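You operate a simulated robot arm through the tools that you are given. There is no shell and no other tool. Be economical: measure what you need, move in short steps, check, and stop when the job is done.

You run a simulated robot arm. Do the job below in one go: nothing can be reset, and whatever is moved stays where it is left.

TASK
Water the blue and orange pots in the grey tray and air them.
Fine: stand them in the tray before watering; damp soil, can back; raise the sash over the seat. Set down upright: blue pot, orange pot, watering can.

The check looks at the end state, three seconds after you hand in, the way a careful person would. Anything else that was tipped, shoved, dropped, spilled or broken makes it a failure.

THE ROBOT
A 7-joint arm with a two-finger gripper, on a carriage that runs on a rail from [-1190, 1] to [1190, -1] (x, y) and turns from -211 to 121 degrees about z. Base frame: it is fixed where the carriage stands at the start and does not move with it; the origin is on the floor, on the carriage's upright axis, x ahead of it, y to its left, z up. Readings come in mm, degrees, newtons and seconds.
Its first joint turns from -149.0 to 149.0 degrees. Places, roughly: blue pot (8x8x17 cm) [500, -600, 500]; orange pot (8x8x19 cm) [1000, -600, 500]; red pot [-1250, -750, 750]; sash over the seat [900, -1000, 1200]; tray [800, -700, 500]. Payload 2.45 kg.
The tool frame sits at the grasp point between the pads (the TCP): z along the fingers, y along the line on which they close. The tips reach 26 mm beyond it. The gripper opens to 96 mm. The gripper's body begins 69 mm behind the TCP.
Orientation is that of the tool frame in the base frame, as [roll, pitch, yaw] about the fixed x, y, z axes, in that order (R = Rz(yaw) Ry(pitch) Rx(roll)). With the fingers straight down and closing along the base's y, the tool's x points along the base's -x, its y along +y and its z along -z.

THE INTERFACE
- The arm moves only by the tool move_arm. Its argument "increments" is a list of rows, each an object of numbers (a shift or turn left out is 0, a gripper value left out holds the last): "x", "y", "z": the shift along the base's x, y, z in m; "wx", "wy", "wz": the turn, a rotation vector about the base's x, y, z in degrees. In form: [{"x": .., "y": .., "z": .., "wx": .., "wy": .., "wz": ..}, ...]. A call has 1 to 20 rows; each row shifts and turns the commanded pose from where the row before left it. "fingers" is the opening, from 0 (shut) to 1 (fully open), set as the call begins (left out, the last holds). A row lasts 0.2 s, in which the tool goes at most 50 mm and 8.6 degrees; a call with a longer step from one row to the next is refused whole, and so is a gripper value outside its range. Where a pose cannot be reached the arm comes as near as it can. A force on the tool above 40 N (or 10 N above the force at the start of the call, whichever is more), or a blocked arm, ends the call early, and 0.2 s more pass. Each finger halts on what it meets, pressing with about 39 N; the grip force reading is that of the motor and also rises with nothing between the fingers. The clock runs only during rows and for 0.2 s after the last one: add rows that do not move to give the fingers time. It gives the time, the measured TCP pose, the force on the tool (base axes), the opening and the grip force at its end, in the units of the frame above (readings bear some noise), with the torque about the TCP (base axes, N m) and any sound that the robot's microphone picked up, and new pictures: "show" is both (left out), scene, wrist or none.
- Cameras (640 x 400 px; columns grow to the right, rows downward): "scene" is now at [14.3, 108, 1629.9]; the picture's right is [-0.71, -0.70, 0.00], its down [-0.42, 0.43, -0.80] and it looks along [0.56, -0.57, -0.60] (base axes); focal length 294 px, centre (320, 200). "wrist" rides on the gripper at [82, 3, -98] in the tool frame; the picture's right is [-0.04, 1.00, 0.00], its down [-0.73, -0.03, -0.68] and it looks along [-0.68, -0.03, 0.73] (tool axes); focal length 256 px, centre (320, 200). There is no depth. A picture from a camera that has moved, and an enlarged one, comes with that camera's place and axes in the base frame and with its lens.
- slide_trunk(by): slides the trunk up (or, below 0, down) by that many mm; the arm and the scene camera ride with it, the base frame stays. It gives what a move gives, with no picture.
- base_move(legs): drives the robot by 1 to 6 legs, each [ahead, left, turn to the left] in mm, mm and degrees, along the robot's own axes; the way and the turn of a leg run together, so that a leg with both is an arc; at most 1500 mm and 180 degrees a leg. The arm and the cameras ride along, it lands a little off, and it stops where it bumps. It keeps to its track: a leg is cut to what the track allows. It gives what a move gives, and a new picture of the scene camera.
- turn_head(pan, tilt): turns the head with the scene camera to pan (to the left, within 155 degrees either way) and tilt (down, from -29 to 69), counted from straight ahead of the robot. It gives what a move gives, and a new picture of the scene camera.
- zoom(camera, box): a new picture of the part [left, top, right, bottom] of that camera's present view, enlarged. No time passes.
- finish_job(): hands the job in; it is judged then, once.

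Work in short steps. Places have to be worked out from the pictures, the camera data and where the tool is seen: move nearer, look again, correct. Check each grasp and each placing, and mend what went wrong. You have 120 turns and 260 pictures in all, those below and enlarged ones among them. Open the gripper and draw the arm clear of the work before you hand the job in, unless the task says otherwise; then end with one line.

The tools are called as name(argument=value, ...) on one line, values as JSON. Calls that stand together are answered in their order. move_arm: Moves the arm, as the interface text tells. Its arguments: {"type":"object","properties":{"increments":{"type":"array","items":{"type":"object","properties":{"x":{"type":"number"},"y":{"type":"number"},"z":{"type":"number"},"wx":{"type":"number"},"wy":{"type":"number"},"wz":{"type":"number"}}}},"fingers":{"type":"number"},"show":{"type":"string","enum":["both","scene","wrist","none"]}},"required":["increments"]} The other tools are called the same way: slide_trunk (by) slides the trunk up or down; base_move (legs) drives the base; turn_head (pan, tilt) turns the head that bears the scene camera; zoom (camera, box) takes an enlarged picture of a part of a camera's view; finish_job () hands the job in.

At the start:

```text
time_s: 0.0
tcp_pos: [288.4, -620.2, 1218.3]
tool_rot: [-179.7, 0.2, 179.9]
wrist_force: [-0.3, 0.0, -0.5]
ft_torque: [0.0, -0.01, -0.01]
gripper_width: 96.0
grip_force: 0.1
trunk travel left (down, up): [-623.0, 87.0]
robot x, y, heading: [1.2, 2.2, -0.2]
head pan, tilt: [-45.2, 37.0]
```

scene: 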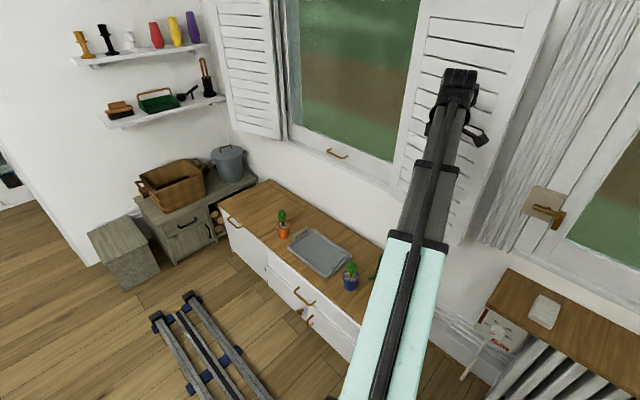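
wrist: 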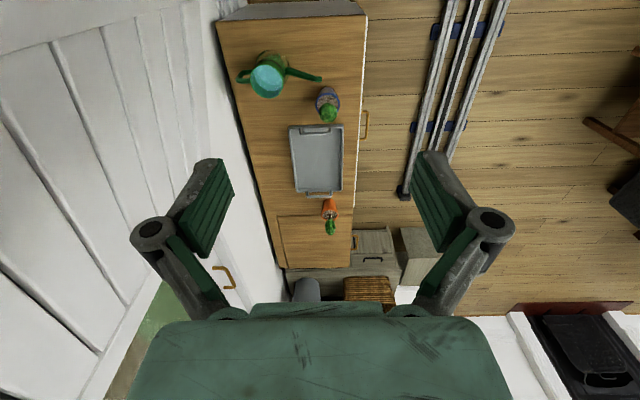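

I'll look closer at the seat, pots, can, and sash before moving.

zoom(camera="wrist", box=[200, 20, 400, 260])

zoom(camera="scene", box=[220, 120, 420, 320])

```text
1.67 times, centred on (300, 140) of wrist
camera zoom: at [207.1, -616.8, 1315.8], right [0.04, 1.0, 0.0], down [0.73, -0.03, 0.68], along [0.68, -0.03, -0.73], focal length 427 px, centre (353, 300)
```

zoom: 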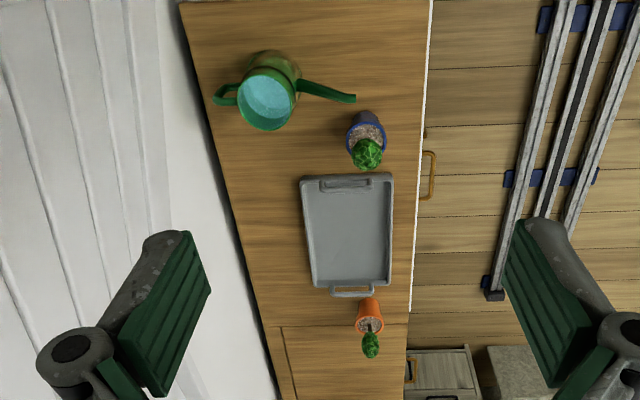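

```text
2.00 times, centred on (320, 220) of scene
camera zoom: at [14.3, 108.0, 1629.9], right [-0.71, -0.7, 0.0], down [-0.42, 0.43, -0.8], along [0.56, -0.57, -0.6], focal length 588 px, centre (320, 160)
```

zoom: 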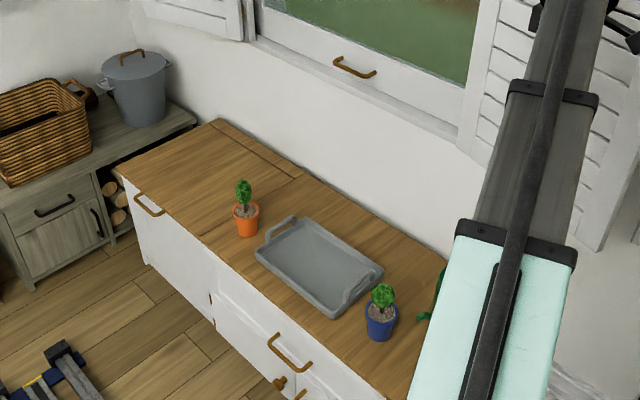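

I put the seat at z≈500, the can near (430,-770), blue near (514,-613), the tray near (750,-655) and orange near (1010,-606). I'll slide the trunk down 250 mm and take a closer wrist look.

slide_trunk(by=-250)

zoom(camera="wrist", box=[160, 0, 480, 200])

```text
time_s: 2.6
tcp_pos: [288.8, -620.9, 968.2]
tool_rot: [-179.7, 0.2, -180.0]
wrist_force: [-0.2, 0.5, 0.3]
ft_torque: [0.02, 0.0, 0.0]
gripper_width: 96.1
grip_force: 0.1
trunk travel left (down, up): [-373.0, 337.0]
robot x, y, heading: [1.5, 1.6, 0.2]
head pan, tilt: [-45.2, 37.0]
```

```text
2.00 times, centred on (320, 100) of wrist
camera zoom: at [207.1, -616.8, 1065.8], right [0.04, 1.0, 0.0], down [0.73, -0.03, 0.68], along [0.68, -0.03, -0.73], focal length 512 px, centre (320, 400)
```

zoom: 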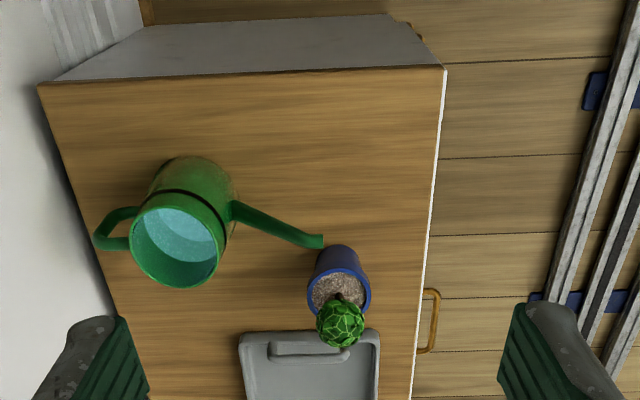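

Two heights give blue's rim at about (522,-610,540) and the seat at roughly z 450. The cactus blocks a grip from above, so I'll turn the tool to close along x and tilt it toward the wall for side grasps.

move_arm(increments=[{"wz": 8.2}, {"wz": 8.2}, {"wz": 8.2}, {"wz": 8.2}, {"wz": 8.2}, {"wz": 8.2}, {"wz": 8.2}, {"wz": 8.2}, {"wz": 8.2}, {"wz": 8.2}, {"wz": 8.0}], show="none")

move_arm(increments=[{"wx": -8, "y": 0.02}, {"wx": -8, "y": 0.02}, {"wx": -8, "y": 0.02}, {"wx": -8, "y": 0.02}, {"wx": -8, "y": 0.02}, {"wx": -8, "y": 0.02}, {"wx": -8, "y": 0.02}, {"wx": -8, "y": 0.02}, {"wx": -6}])

```text
time_s: 5.0
tcp_pos: [288.9, -621.3, 967.2]
tool_rot: [-179.6, -0.1, -89.8]
wrist_force: [-0.1, 1.2, -0.9]
ft_torque: [0.01, 0.04, 0.0]
gripper_width: 95.8
grip_force: 0.0
trunk travel left (down, up): [-373.0, 337.0]
robot x, y, heading: [-3.6, 0.1, -0.0]
head pan, tilt: [-45.2, 37.0]
```

```text
time_s: 7.0
tcp_pos: [332.9, -512.1, 1005.8]
tool_rot: [-179.9, -70.0, -89.9]
wrist_force: [-0.4, -1.0, -0.1]
ft_torque: [-0.01, -0.02, 0.03]
gripper_width: 96.1
grip_force: 0.0
out of reach, approached as far as the arm can: row 7, 8, 9
trunk travel left (down, up): [-373.0, 337.0]
robot x, y, heading: [-0.5, 0.2, 0.3]
head pan, tilt: [-45.2, 37.0]
camera scene: at [14.2, 108.0, 1379.9], right [-0.71, -0.7, 0.0], down [-0.42, 0.43, -0.8], along [0.56, -0.57, -0.6], focal length 294 px, centre (320, 200)
camera wrist: at [329.4, -447.0, 1115.4], right [-1.0, 0.01, -0.04], down [0.03, 0.89, -0.46], along [0.03, -0.46, -0.89], focal length 256 px, centre (320, 200)
```

scene: 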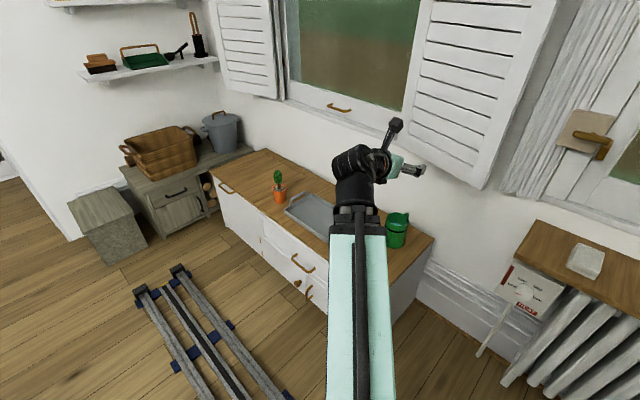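
wrist: 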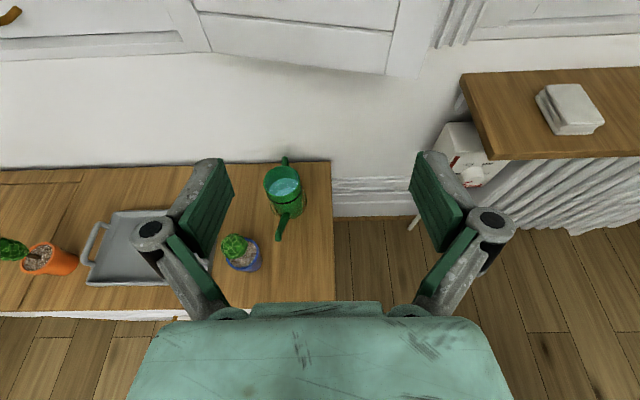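

The tilt works, but this spot is close to the inner reach limit. I'll shift +x to line up in front of the blue pot at height, then look.

move_arm(increments=[{"x": 0.04}, {"x": 0.04}, {"x": 0.04}, {"x": 0.04}, {"x": 0.035, "z": -0.02}, {"z": -0.04}, {"z": -0.04}, {"z": -0.04}, {"z": -0.04}, {"z": -0.03}])

```text
time_s: 9.2
tcp_pos: [528.6, -511.1, 792.8]
tool_rot: [-179.7, -70.0, -90.1]
wrist_force: [0.3, 0.2, 0.0]
ft_torque: [0.01, 0.01, 0.02]
gripper_width: 96.0
grip_force: 0.1
trunk travel left (down, up): [-373.0, 337.0]
robot x, y, heading: [-0.5, -4.0, -0.2]
head pan, tilt: [-45.2, 37.0]
camera scene: at [14.2, 108.1, 1379.9], right [-0.71, -0.7, 0.0], down [-0.42, 0.43, -0.8], along [0.56, -0.57, -0.6], focal length 294 px, centre (320, 200)
camera wrist: at [524.5, -446.1, 904.7], right [-1.0, 0.01, -0.04], down [0.03, 0.89, -0.46], along [0.03, -0.46, -0.89], focal length 256 px, centre (320, 200)
```

scene: 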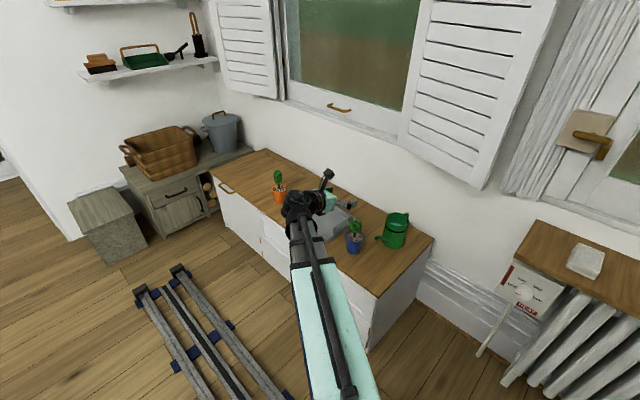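
wrist: 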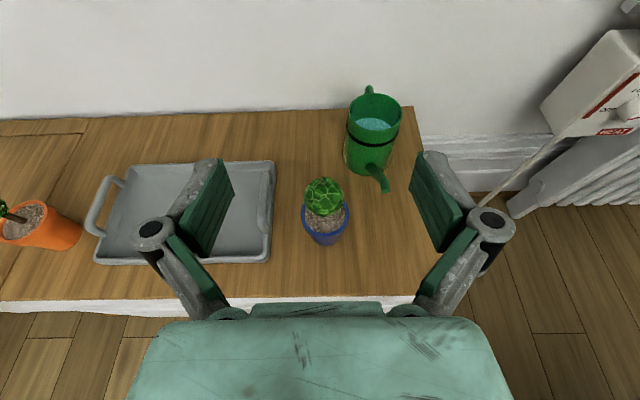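

Blue's rim centre reads about (529,-608,540), in line with the gripper. I'll go down in front of it at y≈-490 and z≈545, then check.

move_arm(increments=[{"y": 0.02, "z": -0.04}, {"z": -0.045}, {"z": -0.045}, {"z": -0.045}, {"z": -0.045}, {"z": -0.03}])

```text
time_s: 10.6
tcp_pos: [527.1, -491.8, 545.5]
tool_rot: [-179.7, -69.8, -90.0]
wrist_force: [0.1, 0.3, -0.2]
ft_torque: [0.0, 0.01, -0.03]
gripper_width: 96.0
grip_force: 0.0
trunk travel left (down, up): [-373.0, 337.0]
robot x, y, heading: [0.0, 0.4, 0.2]
head pan, tilt: [-45.2, 37.0]
camera scene: at [14.2, 108.1, 1379.9], right [-0.71, -0.7, 0.0], down [-0.42, 0.43, -0.8], along [0.56, -0.57, -0.6], focal length 294 px, centre (320, 200)
camera wrist: at [523.6, -426.5, 656.1], right [-1.0, 0.01, -0.04], down [0.03, 0.89, -0.46], along [0.03, -0.46, -0.89], focal length 256 px, centre (320, 200)
```

scene: 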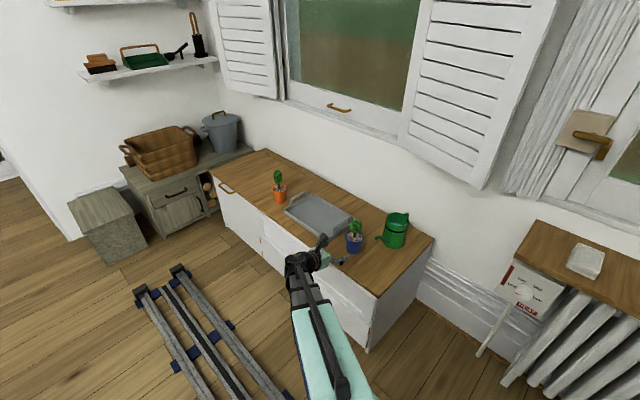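
wrist: 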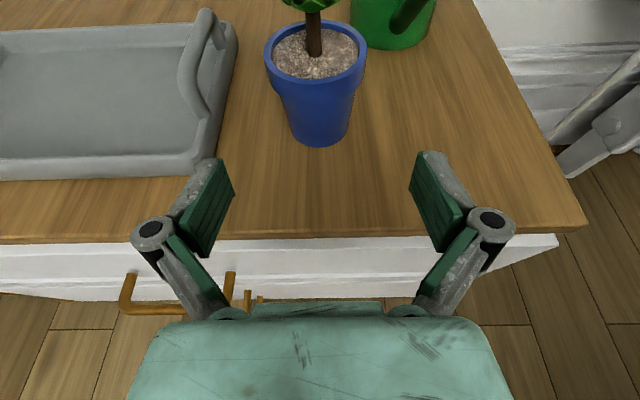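

Blue's rim is at (529,-608,541), diameter about 75 mm, and the seat is at z≈465. I'll lower to z≈512, advance to the pot, then close.

move_arm(increments=[{"x": 0.002, "z": -0.033}, {"y": -0.03}, {"y": -0.03}, {"y": -0.03}, {"y": -0.026}], show="wrist")

```text
time_s: 11.8
tcp_pos: [529.2, -609.1, 511.3]
tool_rot: [-179.8, -69.9, -90.0]
wrist_force: [-1.0, -0.6, 0.8]
ft_torque: [0.01, 0.0, 0.01]
gripper_width: 96.0
grip_force: 0.1
trunk travel left (down, up): [-373.0, 337.0]
robot x, y, heading: [-1.1, -1.1, -0.1]
head pan, tilt: [-45.2, 37.0]
camera wrist: at [526.4, -544.7, 622.5], right [-1.0, 0.01, -0.04], down [0.03, 0.89, -0.46], along [0.03, -0.46, -0.89], focal length 256 px, centre (320, 200)
```

wrist: 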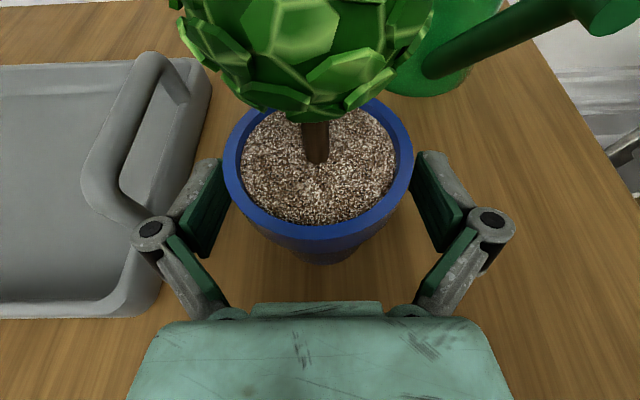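

Pot is centred between the pads. Closing.

move_arm(increments=[{}, {}, {}], fingers=0.0, show="none")

move_arm(increments=[{"z": 0.02}, {"z": 0.03}, {"z": 0.04}], show="both")

```text
time_s: 12.6
tcp_pos: [529.2, -609.6, 513.4]
tool_rot: [-179.8, -69.9, -89.9]
wrist_force: [2.5, -1.2, 3.4]
ft_torque: [-0.11, -0.12, 0.04]
gripper_width: 74.6
grip_force: 38.9
trunk travel left (down, up): [-373.0, 337.0]
robot x, y, heading: [-0.3, -1.0, -0.2]
head pan, tilt: [-45.2, 37.0]
```

```text
time_s: 13.4
tcp_pos: [528.8, -609.5, 600.9]
tool_rot: [-179.9, -69.8, -89.9]
wrist_force: [0.6, -0.3, -4.9]
ft_torque: [-0.02, 0.02, 0.0]
gripper_width: 74.3
grip_force: 39.6
trunk travel left (down, up): [-373.0, 337.0]
robot x, y, heading: [-1.8, 0.5, 0.0]
head pan, tilt: [-45.2, 37.0]
camera scene: at [14.8, 107.5, 1379.8], right [-0.71, -0.7, 0.0], down [-0.42, 0.43, -0.8], along [0.56, -0.57, -0.6], focal length 294 px, centre (320, 200)
camera wrist: at [526.0, -544.7, 711.4], right [-1.0, 0.01, -0.04], down [0.03, 0.89, -0.45], along [0.03, -0.46, -0.89], focal length 256 px, centre (320, 200)
```

scene: 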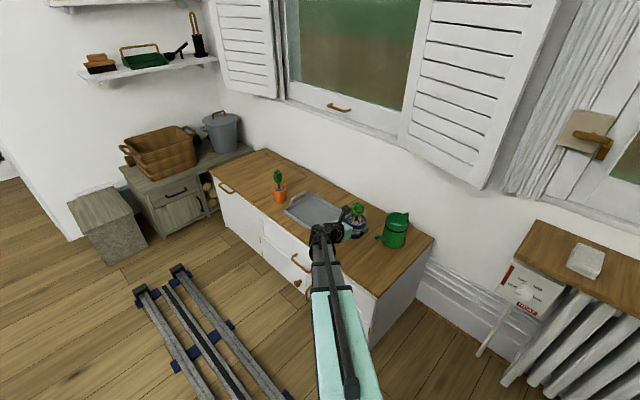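
wrist: 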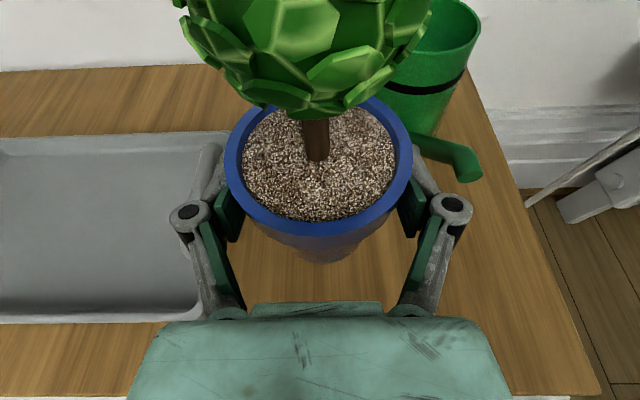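

The blue pot is held firmly (74 mm grip). I'll raise it a bit more and drive the base 190 mm along the rail to bring it over the tray's near half.

move_arm(increments=[{"z": 0.03}, {"z": 0.02}], show="none")

base_move(legs=[[190, 0, 0]])

move_arm(increments=[{"y": -0.02}, {"y": -0.023}], show="wrist")

```text
time_s: 14.0
tcp_pos: [529.0, -606.9, 651.1]
tool_rot: [-179.8, -69.9, -89.9]
wrist_force: [-0.6, 0.2, -4.0]
ft_torque: [-0.01, 0.01, -0.01]
gripper_width: 74.2
grip_force: 39.2
trunk travel left (down, up): [-373.0, 337.0]
robot x, y, heading: [-0.9, -3.5, -0.0]
head pan, tilt: [-45.2, 37.0]
```

```text
time_s: 15.5
tcp_pos: [718.1, -608.4, 651.7]
tool_rot: [-179.8, -69.8, -90.0]
wrist_force: [-0.4, -1.4, -4.0]
ft_torque: [0.04, -0.03, -0.01]
gripper_width: 74.6
grip_force: 38.8
trunk travel left (down, up): [-373.0, 337.0]
robot x, y, heading: [190.9, -2.0, -0.2]
head pan, tilt: [-45.2, 37.0]
camera scene: at [203.4, 107.6, 1379.9], right [-0.71, -0.7, 0.0], down [-0.42, 0.43, -0.8], along [0.56, -0.57, -0.6], focal length 294 px, centre (320, 200)
```

scene: 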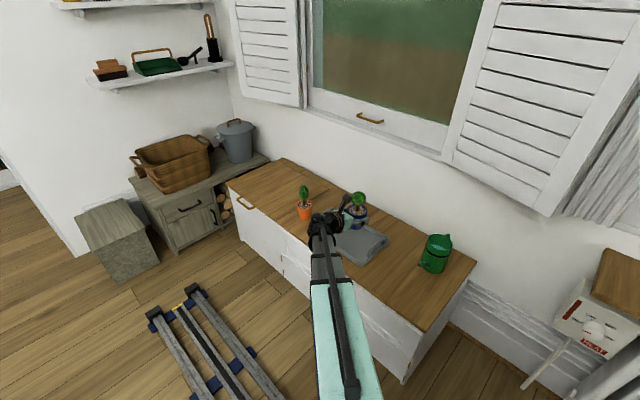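

```text
time_s: 16.1
tcp_pos: [717.7, -652.0, 650.3]
tool_rot: [-179.8, -69.8, -89.9]
wrist_force: [-1.0, 0.0, -3.4]
ft_torque: [0.01, -0.01, 0.02]
gripper_width: 74.3
grip_force: 39.0
trunk travel left (down, up): [-373.0, 337.0]
robot x, y, heading: [186.1, 1.1, -0.1]
head pan, tilt: [-45.2, 37.0]
camera wrist: at [714.9, -587.2, 761.3], right [-1.0, 0.01, -0.04], down [0.03, 0.89, -0.46], along [0.03, -0.46, -0.89], focal length 256 px, centre (320, 200)
```

wrist: 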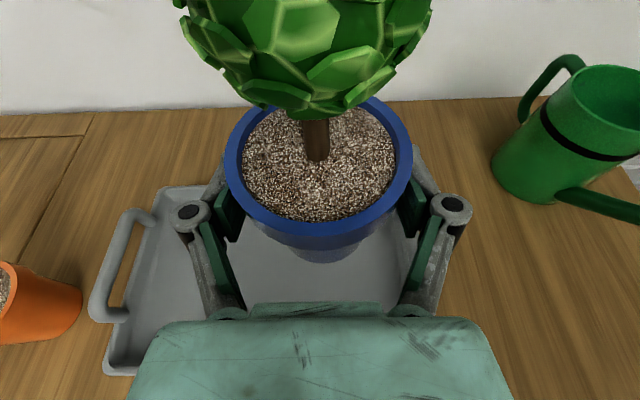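

Over the tray's near half. Lowering toward its floor, slowing down for contact.

move_arm(increments=[{"z": -0.04}, {"z": -0.04}, {"z": -0.025}, {"z": -0.015}], show="wrist")

move_arm(increments=[{"z": -0.004}, {"z": -0.003}, {"z": -0.002}], show="none")

```text
time_s: 17.1
tcp_pos: [718.3, -651.7, 529.3]
tool_rot: [-179.6, -69.8, -90.2]
wrist_force: [0.6, -0.6, -4.7]
ft_torque: [0.02, 0.05, 0.02]
gripper_width: 74.4
grip_force: 39.2
trunk travel left (down, up): [-373.0, 337.0]
robot x, y, heading: [184.7, 2.0, -0.0]
head pan, tilt: [-45.2, 37.0]
camera wrist: at [714.9, -587.4, 640.6], right [-1.0, 0.01, -0.04], down [0.03, 0.89, -0.46], along [0.03, -0.46, -0.89], focal length 256 px, centre (320, 200)
```

wrist: 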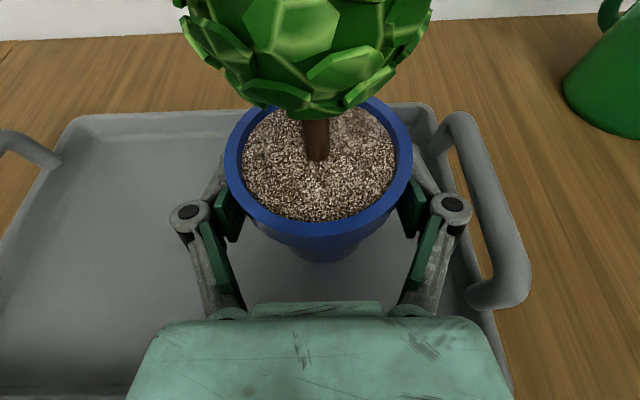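

```text
time_s: 17.9
tcp_pos: [718.1, -651.8, 521.2]
tool_rot: [-179.8, -69.8, -90.1]
wrist_force: [0.0, 0.1, -3.8]
ft_torque: [-0.02, 0.04, -0.01]
gripper_width: 74.5
grip_force: 39.7
trunk travel left (down, up): [-373.0, 337.0]
robot x, y, heading: [190.2, -0.6, -0.1]
head pan, tilt: [-45.2, 37.0]
```

No contact yet. The right finger will be close to the tray handle when it opens, so I'll shift 12 mm in +x and keep lowering.

move_arm(increments=[{"x": 0.012}, {"z": -0.002}, {"z": -0.002}, {"z": -0.002}, {}], show="none")

```text
time_s: 19.1
tcp_pos: [729.0, -652.0, 519.5]
tool_rot: [-179.7, -70.2, -89.9]
wrist_force: [4.7, -1.8, 25.5]
ft_torque: [0.05, -0.01, 0.05]
gripper_width: 74.8
grip_force: 39.0
trunk travel left (down, up): [-373.0, 337.0]
robot x, y, heading: [187.3, -0.8, -0.3]
head pan, tilt: [-45.2, 37.0]
```

Contact at TCP z≈519, with 25 N up. I'll ease up 3 mm and open partway.

move_arm(increments=[{"z": 0.003}, {}], show="none")

move_arm(increments=[{}, {}], fingers=0.9, show="wrist")

```text
time_s: 19.7
tcp_pos: [729.4, -651.1, 519.5]
tool_rot: [-179.6, -69.9, -90.2]
wrist_force: [3.1, -4.3, 13.5]
ft_torque: [-0.62, 0.0, 0.13]
gripper_width: 74.3
grip_force: 39.2
trunk travel left (down, up): [-373.0, 337.0]
robot x, y, heading: [191.3, 3.1, -0.1]
head pan, tilt: [-45.2, 37.0]
```

```text
time_s: 20.3
tcp_pos: [729.3, -651.4, 518.7]
tool_rot: [-179.7, -69.8, -90.0]
wrist_force: [0.0, 0.6, 0.0]
ft_torque: [-0.03, 0.01, -0.04]
gripper_width: 86.4
grip_force: 0.0
trunk travel left (down, up): [-373.0, 337.0]
robot x, y, heading: [188.2, 2.0, -0.1]
head pan, tilt: [-45.2, 37.0]
camera wrist: at [726.6, -586.8, 629.6], right [-1.0, 0.01, -0.04], down [0.03, 0.89, -0.45], along [0.03, -0.46, -0.89], focal length 256 px, centre (320, 200)
```

wrist: 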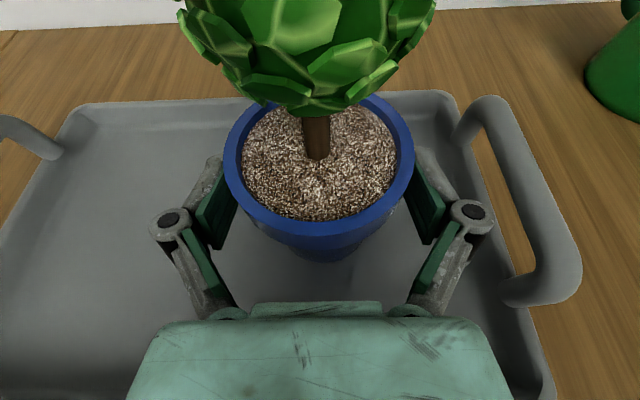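

The blue pot stands free in the tray. I'll back out along +y, rise, and drive on to the orange pot.

move_arm(increments=[{"y": 0.03}, {"y": 0.03}, {"y": 0.04}, {"y": 0.04}, {"y": 0.025, "z": 0.03}, {"z": 0.04}], show="none")

base_move(legs=[[285, 0, 0]])

move_arm(increments=[{}], fingers=1.0, show="wrist")

```text
time_s: 21.7
tcp_pos: [727.9, -485.4, 590.5]
tool_rot: [-179.7, -70.0, -90.1]
wrist_force: [-0.2, 0.4, 1.0]
ft_torque: [0.0, 0.01, 0.0]
gripper_width: 86.4
grip_force: 0.0
trunk travel left (down, up): [-373.0, 337.0]
robot x, y, heading: [188.4, -1.0, -0.2]
head pan, tilt: [-45.2, 37.0]
```

```text
time_s: 23.7
tcp_pos: [1011.2, -485.3, 591.1]
tool_rot: [-179.7, -70.0, -90.0]
wrist_force: [0.7, -0.6, 0.3]
ft_torque: [-0.03, -0.02, 0.02]
gripper_width: 86.4
grip_force: 0.0
trunk travel left (down, up): [-373.0, 337.0]
robot x, y, heading: [469.9, 3.2, -0.1]
head pan, tilt: [-45.2, 37.0]
camera scene: at [484.8, 107.7, 1379.9], right [-0.71, -0.7, 0.0], down [-0.42, 0.43, -0.8], along [0.56, -0.57, -0.6], focal length 294 px, centre (320, 200)
```

scene: 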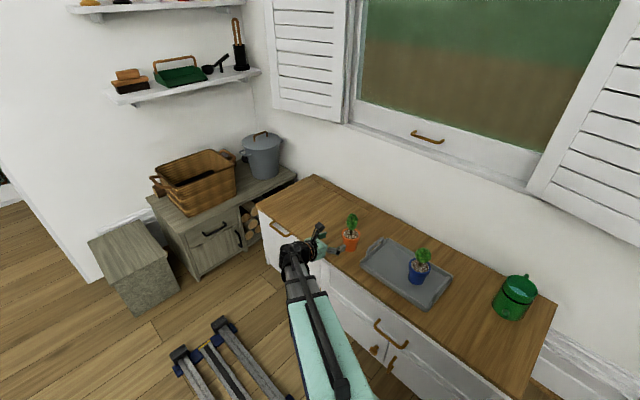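

```text
time_s: 24.1
tcp_pos: [1010.5, -485.4, 590.5]
tool_rot: [-179.6, -69.9, -90.1]
wrist_force: [0.2, 0.0, 0.0]
ft_torque: [0.02, 0.0, -0.01]
gripper_width: 95.8
grip_force: 0.0
trunk travel left (down, up): [-373.0, 337.0]
robot x, y, heading: [468.5, 3.4, 0.2]
head pan, tilt: [-45.2, 37.0]
camera wrist: at [1007.0, -420.3, 701.7], right [-1.0, 0.01, -0.04], down [0.03, 0.89, -0.46], along [0.03, -0.46, -0.89], focal length 256 px, centre (320, 200)
```

wrist: 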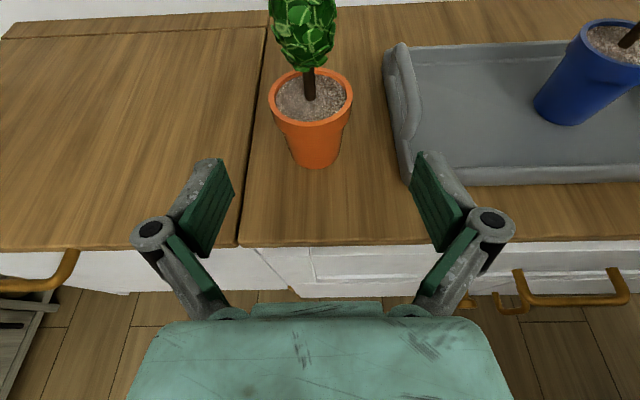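

Orange's centre is about (1020,-606) with its rim near z 541. I'll align, lower, advance and check.

move_arm(increments=[{"x": 0.009, "z": -0.04}, {"z": -0.037}, {"y": -0.03}, {"y": -0.03}, {"y": -0.03}, {"y": -0.03}], show="wrist")

```text
time_s: 25.5
tcp_pos: [1019.6, -604.5, 514.4]
tool_rot: [-179.7, -69.9, -90.0]
wrist_force: [0.4, -0.3, 0.1]
ft_torque: [0.04, 0.0, -0.03]
gripper_width: 96.1
grip_force: 0.1
trunk travel left (down, up): [-373.0, 337.0]
robot x, y, heading: [470.9, -3.9, 0.0]
head pan, tilt: [-45.2, 37.0]
camera wrist: at [1016.8, -539.4, 625.3], right [-1.0, 0.01, -0.04], down [0.03, 0.89, -0.46], along [0.03, -0.46, -0.89], focal length 256 px, centre (320, 200)
```

wrist: 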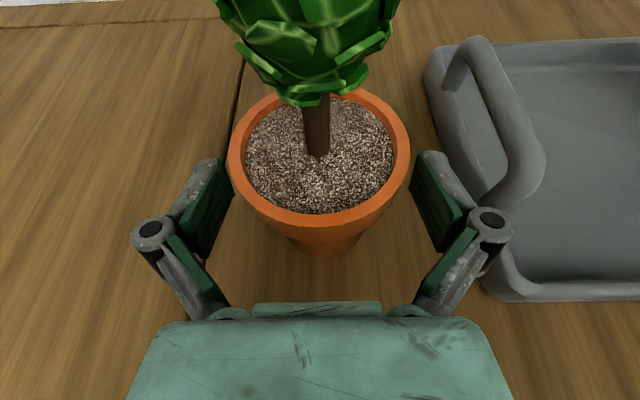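

Centred. Closing, then lifting well clear.

move_arm(increments=[{}, {}, {}], fingers=0.0, show="none")

move_arm(increments=[{"z": 0.02}, {"z": 0.04}, {"z": 0.04}, {"z": 0.04}, {"y": -0.025}, {"y": -0.023}], show="wrist")

```text
time_s: 26.3
tcp_pos: [1019.4, -603.7, 515.3]
tool_rot: [-179.7, -70.0, -90.0]
wrist_force: [1.7, -1.8, 5.5]
ft_torque: [-0.24, 0.14, 0.06]
gripper_width: 74.7
grip_force: 38.7
trunk travel left (down, up): [-373.0, 337.0]
robot x, y, heading: [467.1, -2.1, 0.1]
head pan, tilt: [-45.2, 37.0]
```

```text
time_s: 27.7
tcp_pos: [1018.8, -652.7, 652.5]
tool_rot: [-179.8, -69.9, -89.8]
wrist_force: [0.2, 0.0, -4.1]
ft_torque: [0.01, 0.01, 0.01]
gripper_width: 75.0
grip_force: 39.1
trunk travel left (down, up): [-373.0, 337.0]
robot x, y, heading: [472.4, 2.2, 0.0]
head pan, tilt: [-45.2, 37.0]
camera wrist: at [1015.7, -588.2, 763.1], right [-1.0, 0.01, -0.04], down [0.03, 0.89, -0.45], along [0.03, -0.46, -0.89], focal length 256 px, centre (320, 200)
```

wrist: 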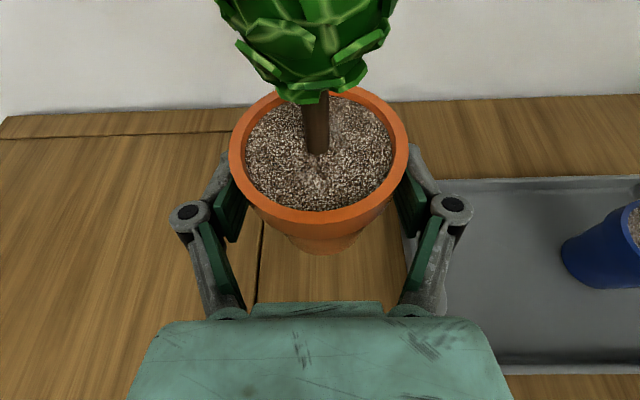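

Held. Driving back 172 mm to put the orange pot over the tray's far half.

base_move(legs=[[-172, 0, 0]])

move_arm(increments=[{"z": -0.04}, {"z": -0.04}, {"z": -0.025}, {"z": -0.015}], show="wrist")

```text
time_s: 29.2
tcp_pos: [845.0, -654.5, 651.0]
tool_rot: [-179.9, -69.9, -90.2]
wrist_force: [-0.4, -1.2, -3.9]
ft_torque: [0.01, -0.02, -0.03]
gripper_width: 74.6
grip_force: 38.7
trunk travel left (down, up): [-373.0, 337.0]
robot x, y, heading: [298.8, 0.4, -0.3]
head pan, tilt: [-45.2, 37.0]
camera scene: at [313.6, 107.4, 1379.9], right [-0.71, -0.7, 0.0], down [-0.42, 0.43, -0.8], along [0.56, -0.57, -0.6], focal length 294 px, centre (320, 200)
```

scene: 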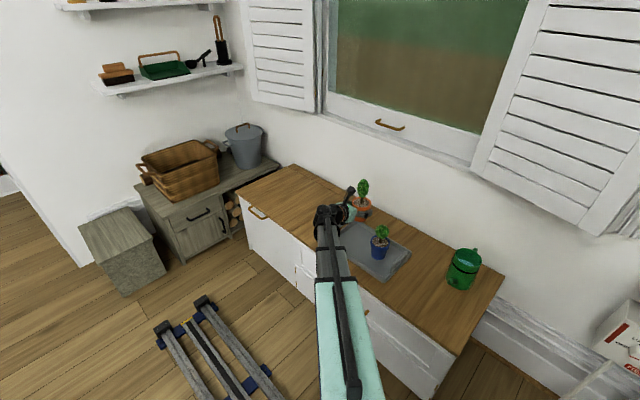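

```text
time_s: 30.2
tcp_pos: [846.7, -653.5, 532.0]
tool_rot: [-179.8, -69.9, -90.1]
wrist_force: [0.2, 0.4, -4.7]
ft_torque: [0.03, 0.01, 0.01]
gripper_width: 75.0
grip_force: 39.1
trunk travel left (down, up): [-373.0, 337.0]
robot x, y, heading: [297.8, -2.9, -0.5]
head pan, tilt: [-45.2, 37.0]
camera wrist: at [842.9, -589.7, 643.2], right [-1.0, 0.01, -0.04], down [0.03, 0.89, -0.46], along [0.03, -0.46, -0.89], focal length 256 px, centre (320, 200)
```

wrist: 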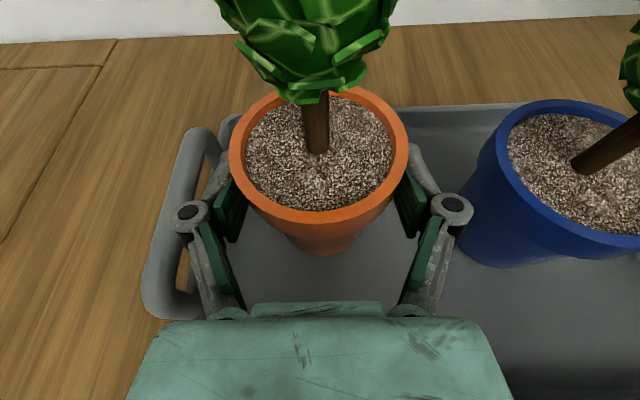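

Room is tight between the blue pot and the far handle. I'll shift 3 mm in −x and lower gently, then open only a little.

move_arm(increments=[{"x": -0.003, "z": -0.003}, {"z": -0.003}, {"z": -0.003}, {"z": -0.002}, {}], show="wrist")

```text
time_s: 31.4
tcp_pos: [841.3, -654.6, 523.0]
tool_rot: [-179.8, -70.0, -90.2]
wrist_force: [2.9, -1.5, 9.9]
ft_torque: [0.07, 0.03, 0.05]
gripper_width: 74.6
grip_force: 39.2
trunk travel left (down, up): [-373.0, 337.0]
robot x, y, heading: [296.0, -1.6, -0.2]
head pan, tilt: [-45.2, 37.0]
camera wrist: at [838.4, -589.2, 633.5], right [-1.0, 0.01, -0.04], down [0.03, 0.89, -0.46], along [0.03, -0.46, -0.89], focal length 256 px, centre (320, 200)
```

wrist: 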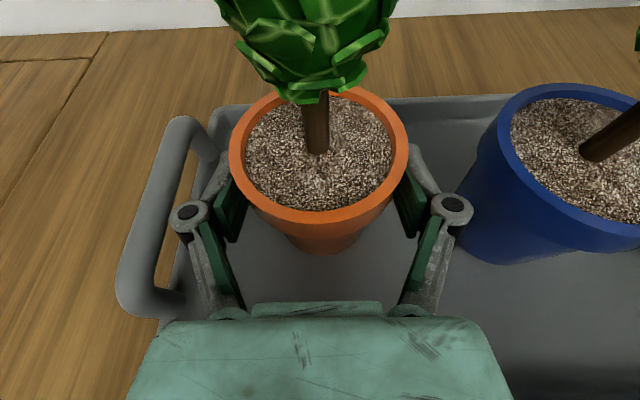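

Touchdown at z≈523 with the fingers inside the handle and just clear of blue. Opening slightly.

move_arm(increments=[{}, {}], fingers=0.85, show="wrist")

```text
time_s: 32.0
tcp_pos: [840.4, -654.2, 521.4]
tool_rot: [-179.5, -70.0, -90.2]
wrist_force: [-0.5, 0.1, -0.1]
ft_torque: [-0.04, -0.03, 0.03]
gripper_width: 81.5
grip_force: 0.0
trunk travel left (down, up): [-373.0, 337.0]
robot x, y, heading: [297.9, -3.4, -0.2]
head pan, tilt: [-45.2, 37.0]
camera wrist: at [838.3, -589.5, 631.9], right [-1.0, 0.01, -0.04], down [0.03, 0.89, -0.46], along [0.03, -0.46, -0.89], focal length 256 px, centre (320, 200)
```

wrist: 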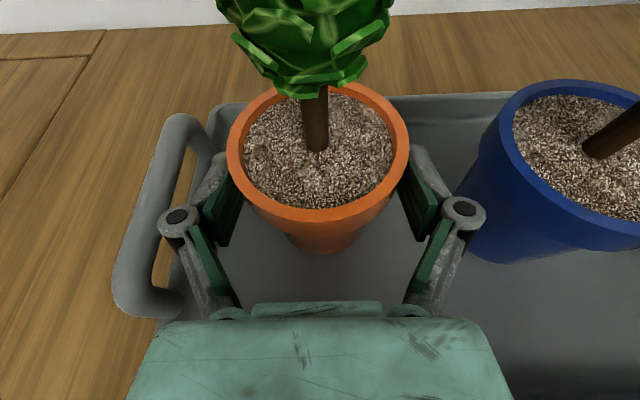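

Released. I'll back straight out along +y and look at both pots.

move_arm(increments=[{"y": 0.02}, {"y": 0.03}, {"y": 0.03}, {"y": 0.04}, {"y": 0.04}, {"z": 0.045}, {"z": 0.045}, {"z": 0.045}, {"z": 0.045}], show="wrist")

```text
time_s: 34.0
tcp_pos: [843.2, -493.4, 702.5]
tool_rot: [-179.7, -69.9, -90.2]
wrist_force: [0.2, -0.4, -0.3]
ft_torque: [-0.03, -0.03, -0.03]
gripper_width: 81.6
grip_force: 0.1
trunk travel left (down, up): [-373.0, 337.0]
robot x, y, heading: [298.3, 2.8, -0.1]
head pan, tilt: [-45.2, 37.0]
camera wrist: at [839.6, -429.4, 812.8], right [-1.0, 0.01, -0.04], down [0.03, 0.89, -0.46], along [0.03, -0.46, -0.89], focal length 256 px, centre (320, 200)
```

wrist: 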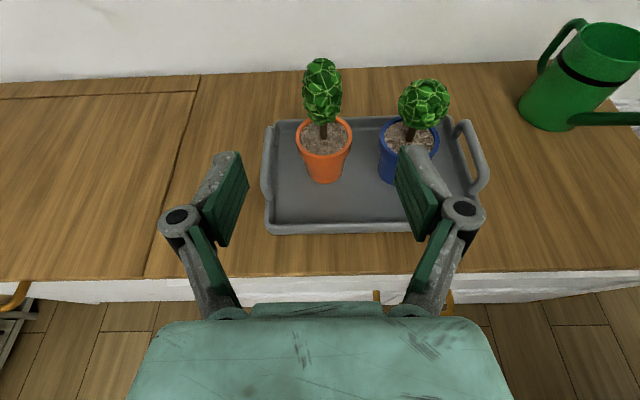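

Both pots stand upright in the tray. Next I'll drive back along the rail to inspect the watering can.

base_move(legs=[[-400, 0, 0]])

move_arm(increments=[{"z": 0.02}], fingers=1.0, show="wrist")

```text
time_s: 36.5
tcp_pos: [443.2, -498.2, 701.5]
tool_rot: [-179.7, -70.0, -90.8]
wrist_force: [-0.2, -1.0, 0.4]
ft_torque: [0.03, -0.03, 0.01]
gripper_width: 81.7
grip_force: 0.0
trunk travel left (down, up): [-373.0, 337.0]
robot x, y, heading: [-94.7, -1.6, -0.6]
head pan, tilt: [-45.2, 37.0]
camera scene: at [-82.4, 107.8, 1379.9], right [-0.72, -0.7, 0.0], down [-0.42, 0.43, -0.8], along [0.56, -0.57, -0.6], focal length 294 px, centre (320, 200)
```

scene: 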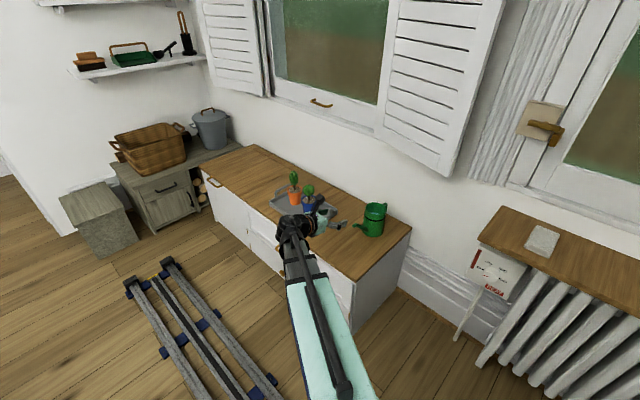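

```text
time_s: 36.9
tcp_pos: [441.9, -499.3, 721.6]
tool_rot: [-179.6, -69.9, -90.7]
wrist_force: [0.1, -0.3, -0.1]
ft_torque: [0.02, 0.02, 0.03]
gripper_width: 95.9
grip_force: 0.0
trunk travel left (down, up): [-373.0, 337.0]
robot x, y, heading: [-100.2, 2.2, -0.6]
head pan, tilt: [-45.2, 37.0]
camera wrist: at [439.0, -434.4, 832.5], right [-1.0, 0.02, -0.04], down [0.04, 0.89, -0.46], along [0.03, -0.46, -0.89], focal length 256 px, centre (320, 200)
```

wrist: 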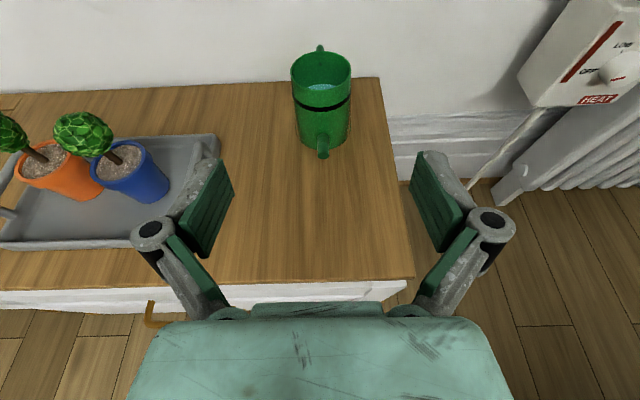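

I'll zoom on the can from this viewpoint.

zoom(camera="wrist", box=[240, 30, 400, 180])

zoom(camera="scene", box=[320, 180, 420, 260])

```text
2.67 times, centred on (320, 105) of wrist
camera zoom: at [439.0, -434.4, 832.5], right [-1.0, 0.02, -0.04], down [0.04, 0.89, -0.46], along [0.03, -0.46, -0.89], focal length 683 px, centre (320, 453)
```

zoom: 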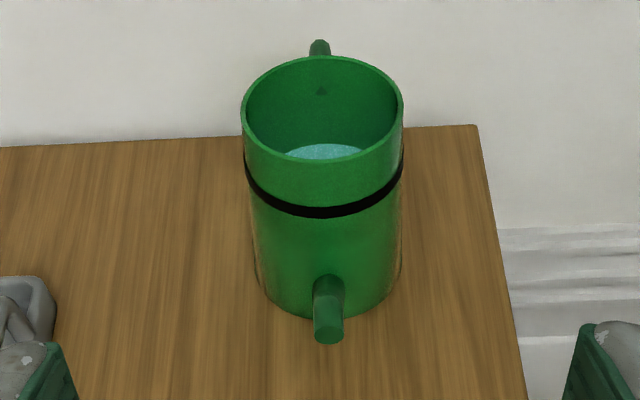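

```text
5.00 times, centred on (370, 220) of scene
camera zoom: at [-82.4, 107.8, 1379.8], right [-0.72, -0.7, 0.0], down [-0.42, 0.43, -0.8], along [0.56, -0.57, -0.6], focal length 1470 px, centre (70, 100)
```

zoom: 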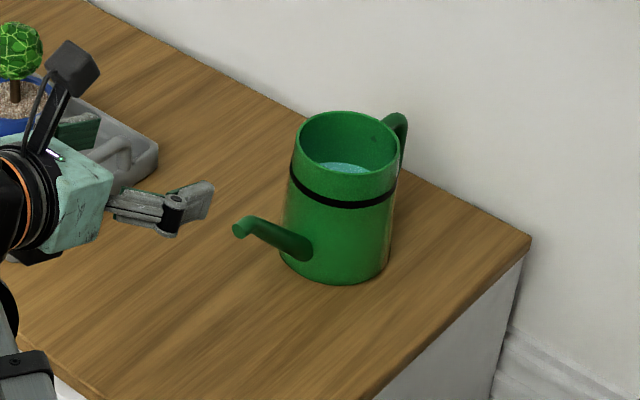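

The can is about 88 mm across at the rim, which is at z≈588. Its spout tip is near (443,-630,575) and the handle is toward the wall. I'll grip the upper body from above, closing along x, so first I'll rise and bring the tool vertical.

move_arm(increments=[{"z": 0.04}, {"z": 0.04, "wx": 8}, {"wx": 8}, {"wx": 8}, {"wx": 8}, {"wx": 8}, {"wx": 8}, {"wx": 8}, {"wx": 8}, {"wx": 6, "wz": 0.7}], show="none")

base_move(legs=[[250, 0, 0.6]])

move_arm(increments=[{"x": -0.045}, {"x": -0.045}, {"x": -0.045}, {"x": -0.045, "y": -0.03}, {"x": -0.045, "y": -0.03}, {"x": -0.025, "y": -0.03}, {"y": -0.04}, {"y": -0.04}], show="wrist")

```text
time_s: 39.0
tcp_pos: [441.0, -499.2, 802.2]
tool_rot: [179.7, 0.2, -89.6]
wrist_force: [-0.7, -0.5, 0.3]
ft_torque: [-0.01, 0.0, 0.01]
gripper_width: 96.2
grip_force: 0.1
trunk travel left (down, up): [-373.0, 337.0]
robot x, y, heading: [-98.3, 1.9, -0.8]
head pan, tilt: [-45.2, 37.0]
```

```text
time_s: 40.9
tcp_pos: [693.2, -494.5, 801.2]
tool_rot: [179.6, 0.1, -88.9]
wrist_force: [0.4, 0.5, -0.5]
ft_torque: [-0.01, 0.01, 0.04]
gripper_width: 95.8
grip_force: 0.1
trunk travel left (down, up): [-373.0, 337.0]
robot x, y, heading: [150.3, 2.2, -0.1]
head pan, tilt: [-45.2, 37.0]
camera scene: at [163.9, 107.9, 1379.9], right [-0.71, -0.7, 0.0], down [-0.42, 0.43, -0.8], along [0.56, -0.57, -0.6], focal length 294 px, centre (320, 200)
```

scene: 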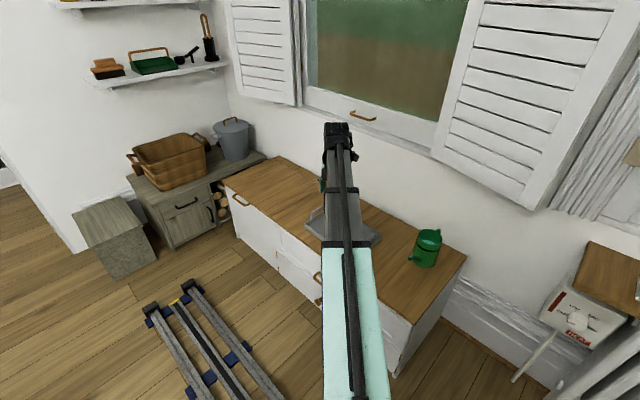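

```text
refused: row 4 steps farther than a row can; nothing moved
```

That step was over the per-row limit. I'll use shorter rows, tilt the tool 20° to keep the hand away from the shutter, and stay low.

move_arm(increments=[{"x": -0.045, "wz": -1}, {"x": -0.045}, {"x": -0.045}, {"x": -0.045}, {"x": -0.045, "wx": -7}, {"x": -0.026, "wx": -7}, {"z": -0.04, "wx": -6}, {"z": -0.03, "y": -0.03}, {"y": -0.04}, {"y": -0.04}, {"y": -0.04}], show="both")

```text
time_s: 43.3
tcp_pos: [440.9, -645.0, 731.4]
tool_rot: [179.7, -19.9, -90.0]
wrist_force: [-0.9, 1.3, 0.4]
ft_torque: [-0.04, -0.03, 0.0]
gripper_width: 95.9
grip_force: 0.0
trunk travel left (down, up): [-373.0, 337.0]
robot x, y, heading: [149.7, -0.7, -0.4]
head pan, tilt: [-45.2, 37.0]
camera scene: at [164.1, 108.2, 1379.8], right [-0.71, -0.7, 0.0], down [-0.42, 0.43, -0.8], along [0.56, -0.57, -0.6], focal length 294 px, centre (320, 200)
camera wrist: at [439.5, -687.9, 851.8], right [-1.0, 0.04, -0.01], down [0.03, 0.92, 0.39], along [0.02, 0.39, -0.92], focal length 256 px, centre (320, 200)
```

scene: 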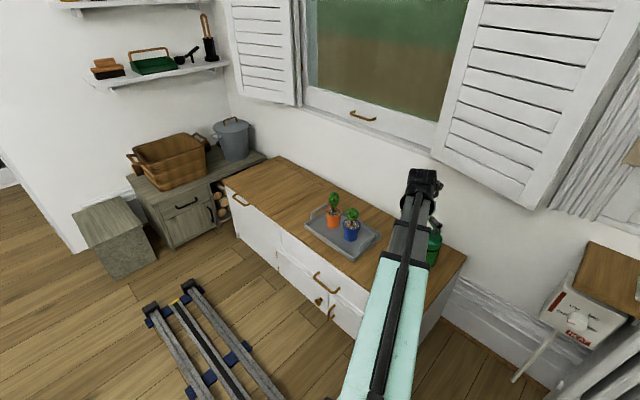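
wrist: 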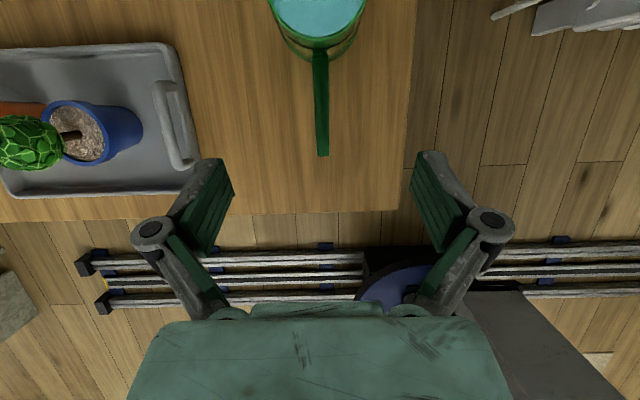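

The can's spout is well aligned with x≈441. Advancing toward the can body at this height.

move_arm(increments=[{"y": -0.04}, {"y": -0.04, "z": -0.02}, {"y": -0.03, "z": -0.02}], show="both")

```text
time_s: 44.1
tcp_pos: [443.5, -753.9, 691.3]
tool_rot: [179.7, -19.8, -90.0]
wrist_force: [0.5, 0.5, 0.4]
ft_torque: [-0.03, -0.03, 0.0]
gripper_width: 96.1
grip_force: 0.0
trunk travel left (down, up): [-373.0, 337.0]
robot x, y, heading: [151.1, 1.4, -0.0]
head pan, tilt: [-45.2, 37.0]
camera scene: at [164.0, 108.2, 1379.8], right [-0.71, -0.7, 0.0], down [-0.42, 0.43, -0.8], along [0.56, -0.57, -0.6], focal length 294 px, centre (320, 200)
camera wrist: at [441.2, -796.3, 812.0], right [-1.0, 0.04, -0.01], down [0.03, 0.92, 0.39], along [0.02, 0.39, -0.92], focal length 256 px, centre (320, 200)
```

scene: 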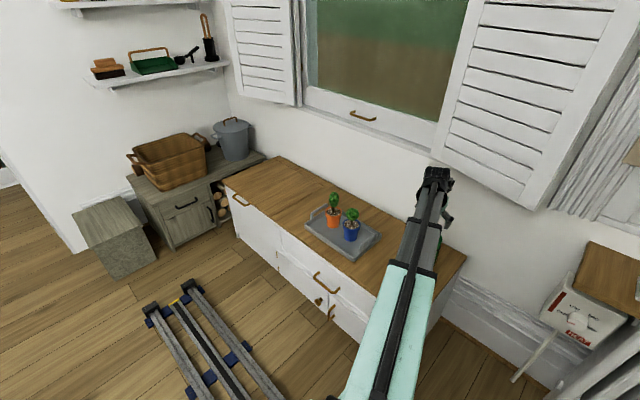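
wrist: 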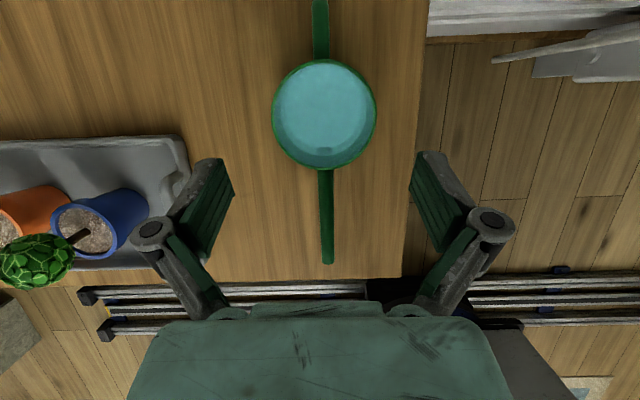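

Top view gives the can axis at about (439.5,-778) and a rim of about 87 mm. I'll align over it just above the rim and check finger clearance.

move_arm(increments=[{"x": -0.003, "y": -0.024, "z": -0.03}, {"z": -0.025}], show="wrist")

```text
time_s: 44.7
tcp_pos: [440.5, -776.7, 635.0]
tool_rot: [179.7, -19.9, -89.9]
wrist_force: [0.1, -0.1, -0.5]
ft_torque: [-0.02, 0.0, -0.02]
gripper_width: 95.8
grip_force: 0.0
trunk travel left (down, up): [-373.0, 337.0]
robot x, y, heading: [150.1, 1.2, -0.3]
head pan, tilt: [-45.2, 37.0]
camera wrist: at [439.0, -819.4, 754.9], right [-1.0, 0.04, -0.01], down [0.03, 0.92, 0.39], along [0.02, 0.39, -0.92], focal length 256 px, centre (320, 200)
```

wrist: 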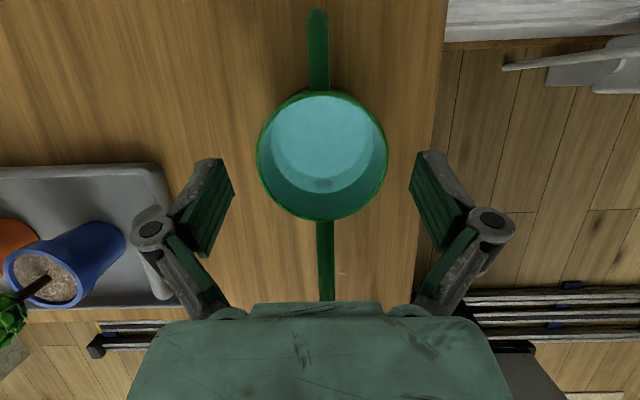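

Fingers straddle the rim symmetrically. Lowering in steps and watching the force.

move_arm(increments=[{"z": -0.015, "y": -0.003}, {"z": -0.015}, {"z": -0.015}], show="wrist")

move_arm(increments=[{"z": -0.01}, {"z": -0.01}], show="wrist")

```text
time_s: 45.5
tcp_pos: [440.6, -780.6, 590.5]
tool_rot: [179.7, -20.0, -90.0]
wrist_force: [-0.1, 0.7, -0.4]
ft_torque: [0.0, 0.02, -0.01]
gripper_width: 95.9
grip_force: 0.0
trunk travel left (down, up): [-373.0, 337.0]
robot x, y, heading: [150.0, -1.6, -0.5]
head pan, tilt: [-45.2, 37.0]
camera wrist: at [439.0, -822.9, 711.3], right [-1.0, 0.04, -0.01], down [0.03, 0.92, 0.39], along [0.02, 0.39, -0.92], focal length 256 px, centre (320, 200)
```

wrist: 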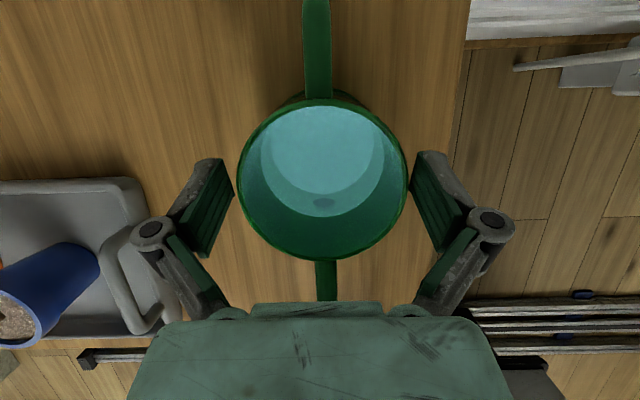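

```text
time_s: 46.1
tcp_pos: [442.4, -780.6, 571.2]
tool_rot: [179.8, -19.9, -90.0]
wrist_force: [-0.6, -0.4, -0.2]
ft_torque: [-0.02, -0.02, 0.0]
gripper_width: 96.1
grip_force: 0.0
trunk travel left (down, up): [-373.0, 337.0]
robot x, y, heading: [151.5, 1.1, -0.3]
head pan, tilt: [-45.2, 37.0]
camera wrist: at [439.6, -823.1, 692.3], right [-1.0, 0.04, -0.01], down [0.03, 0.92, 0.39], along [0.02, 0.39, -0.92], focal length 256 px, centre (320, 200)
```

wrist: 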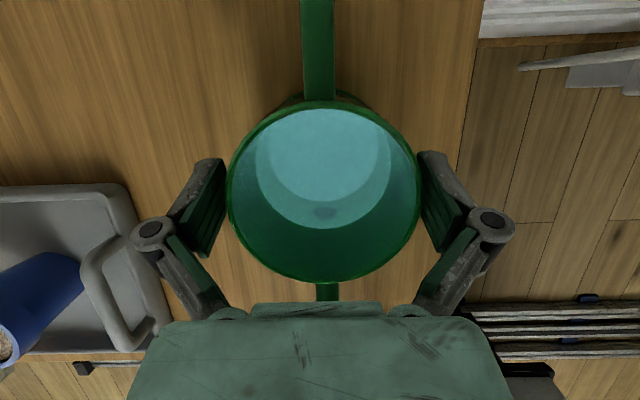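

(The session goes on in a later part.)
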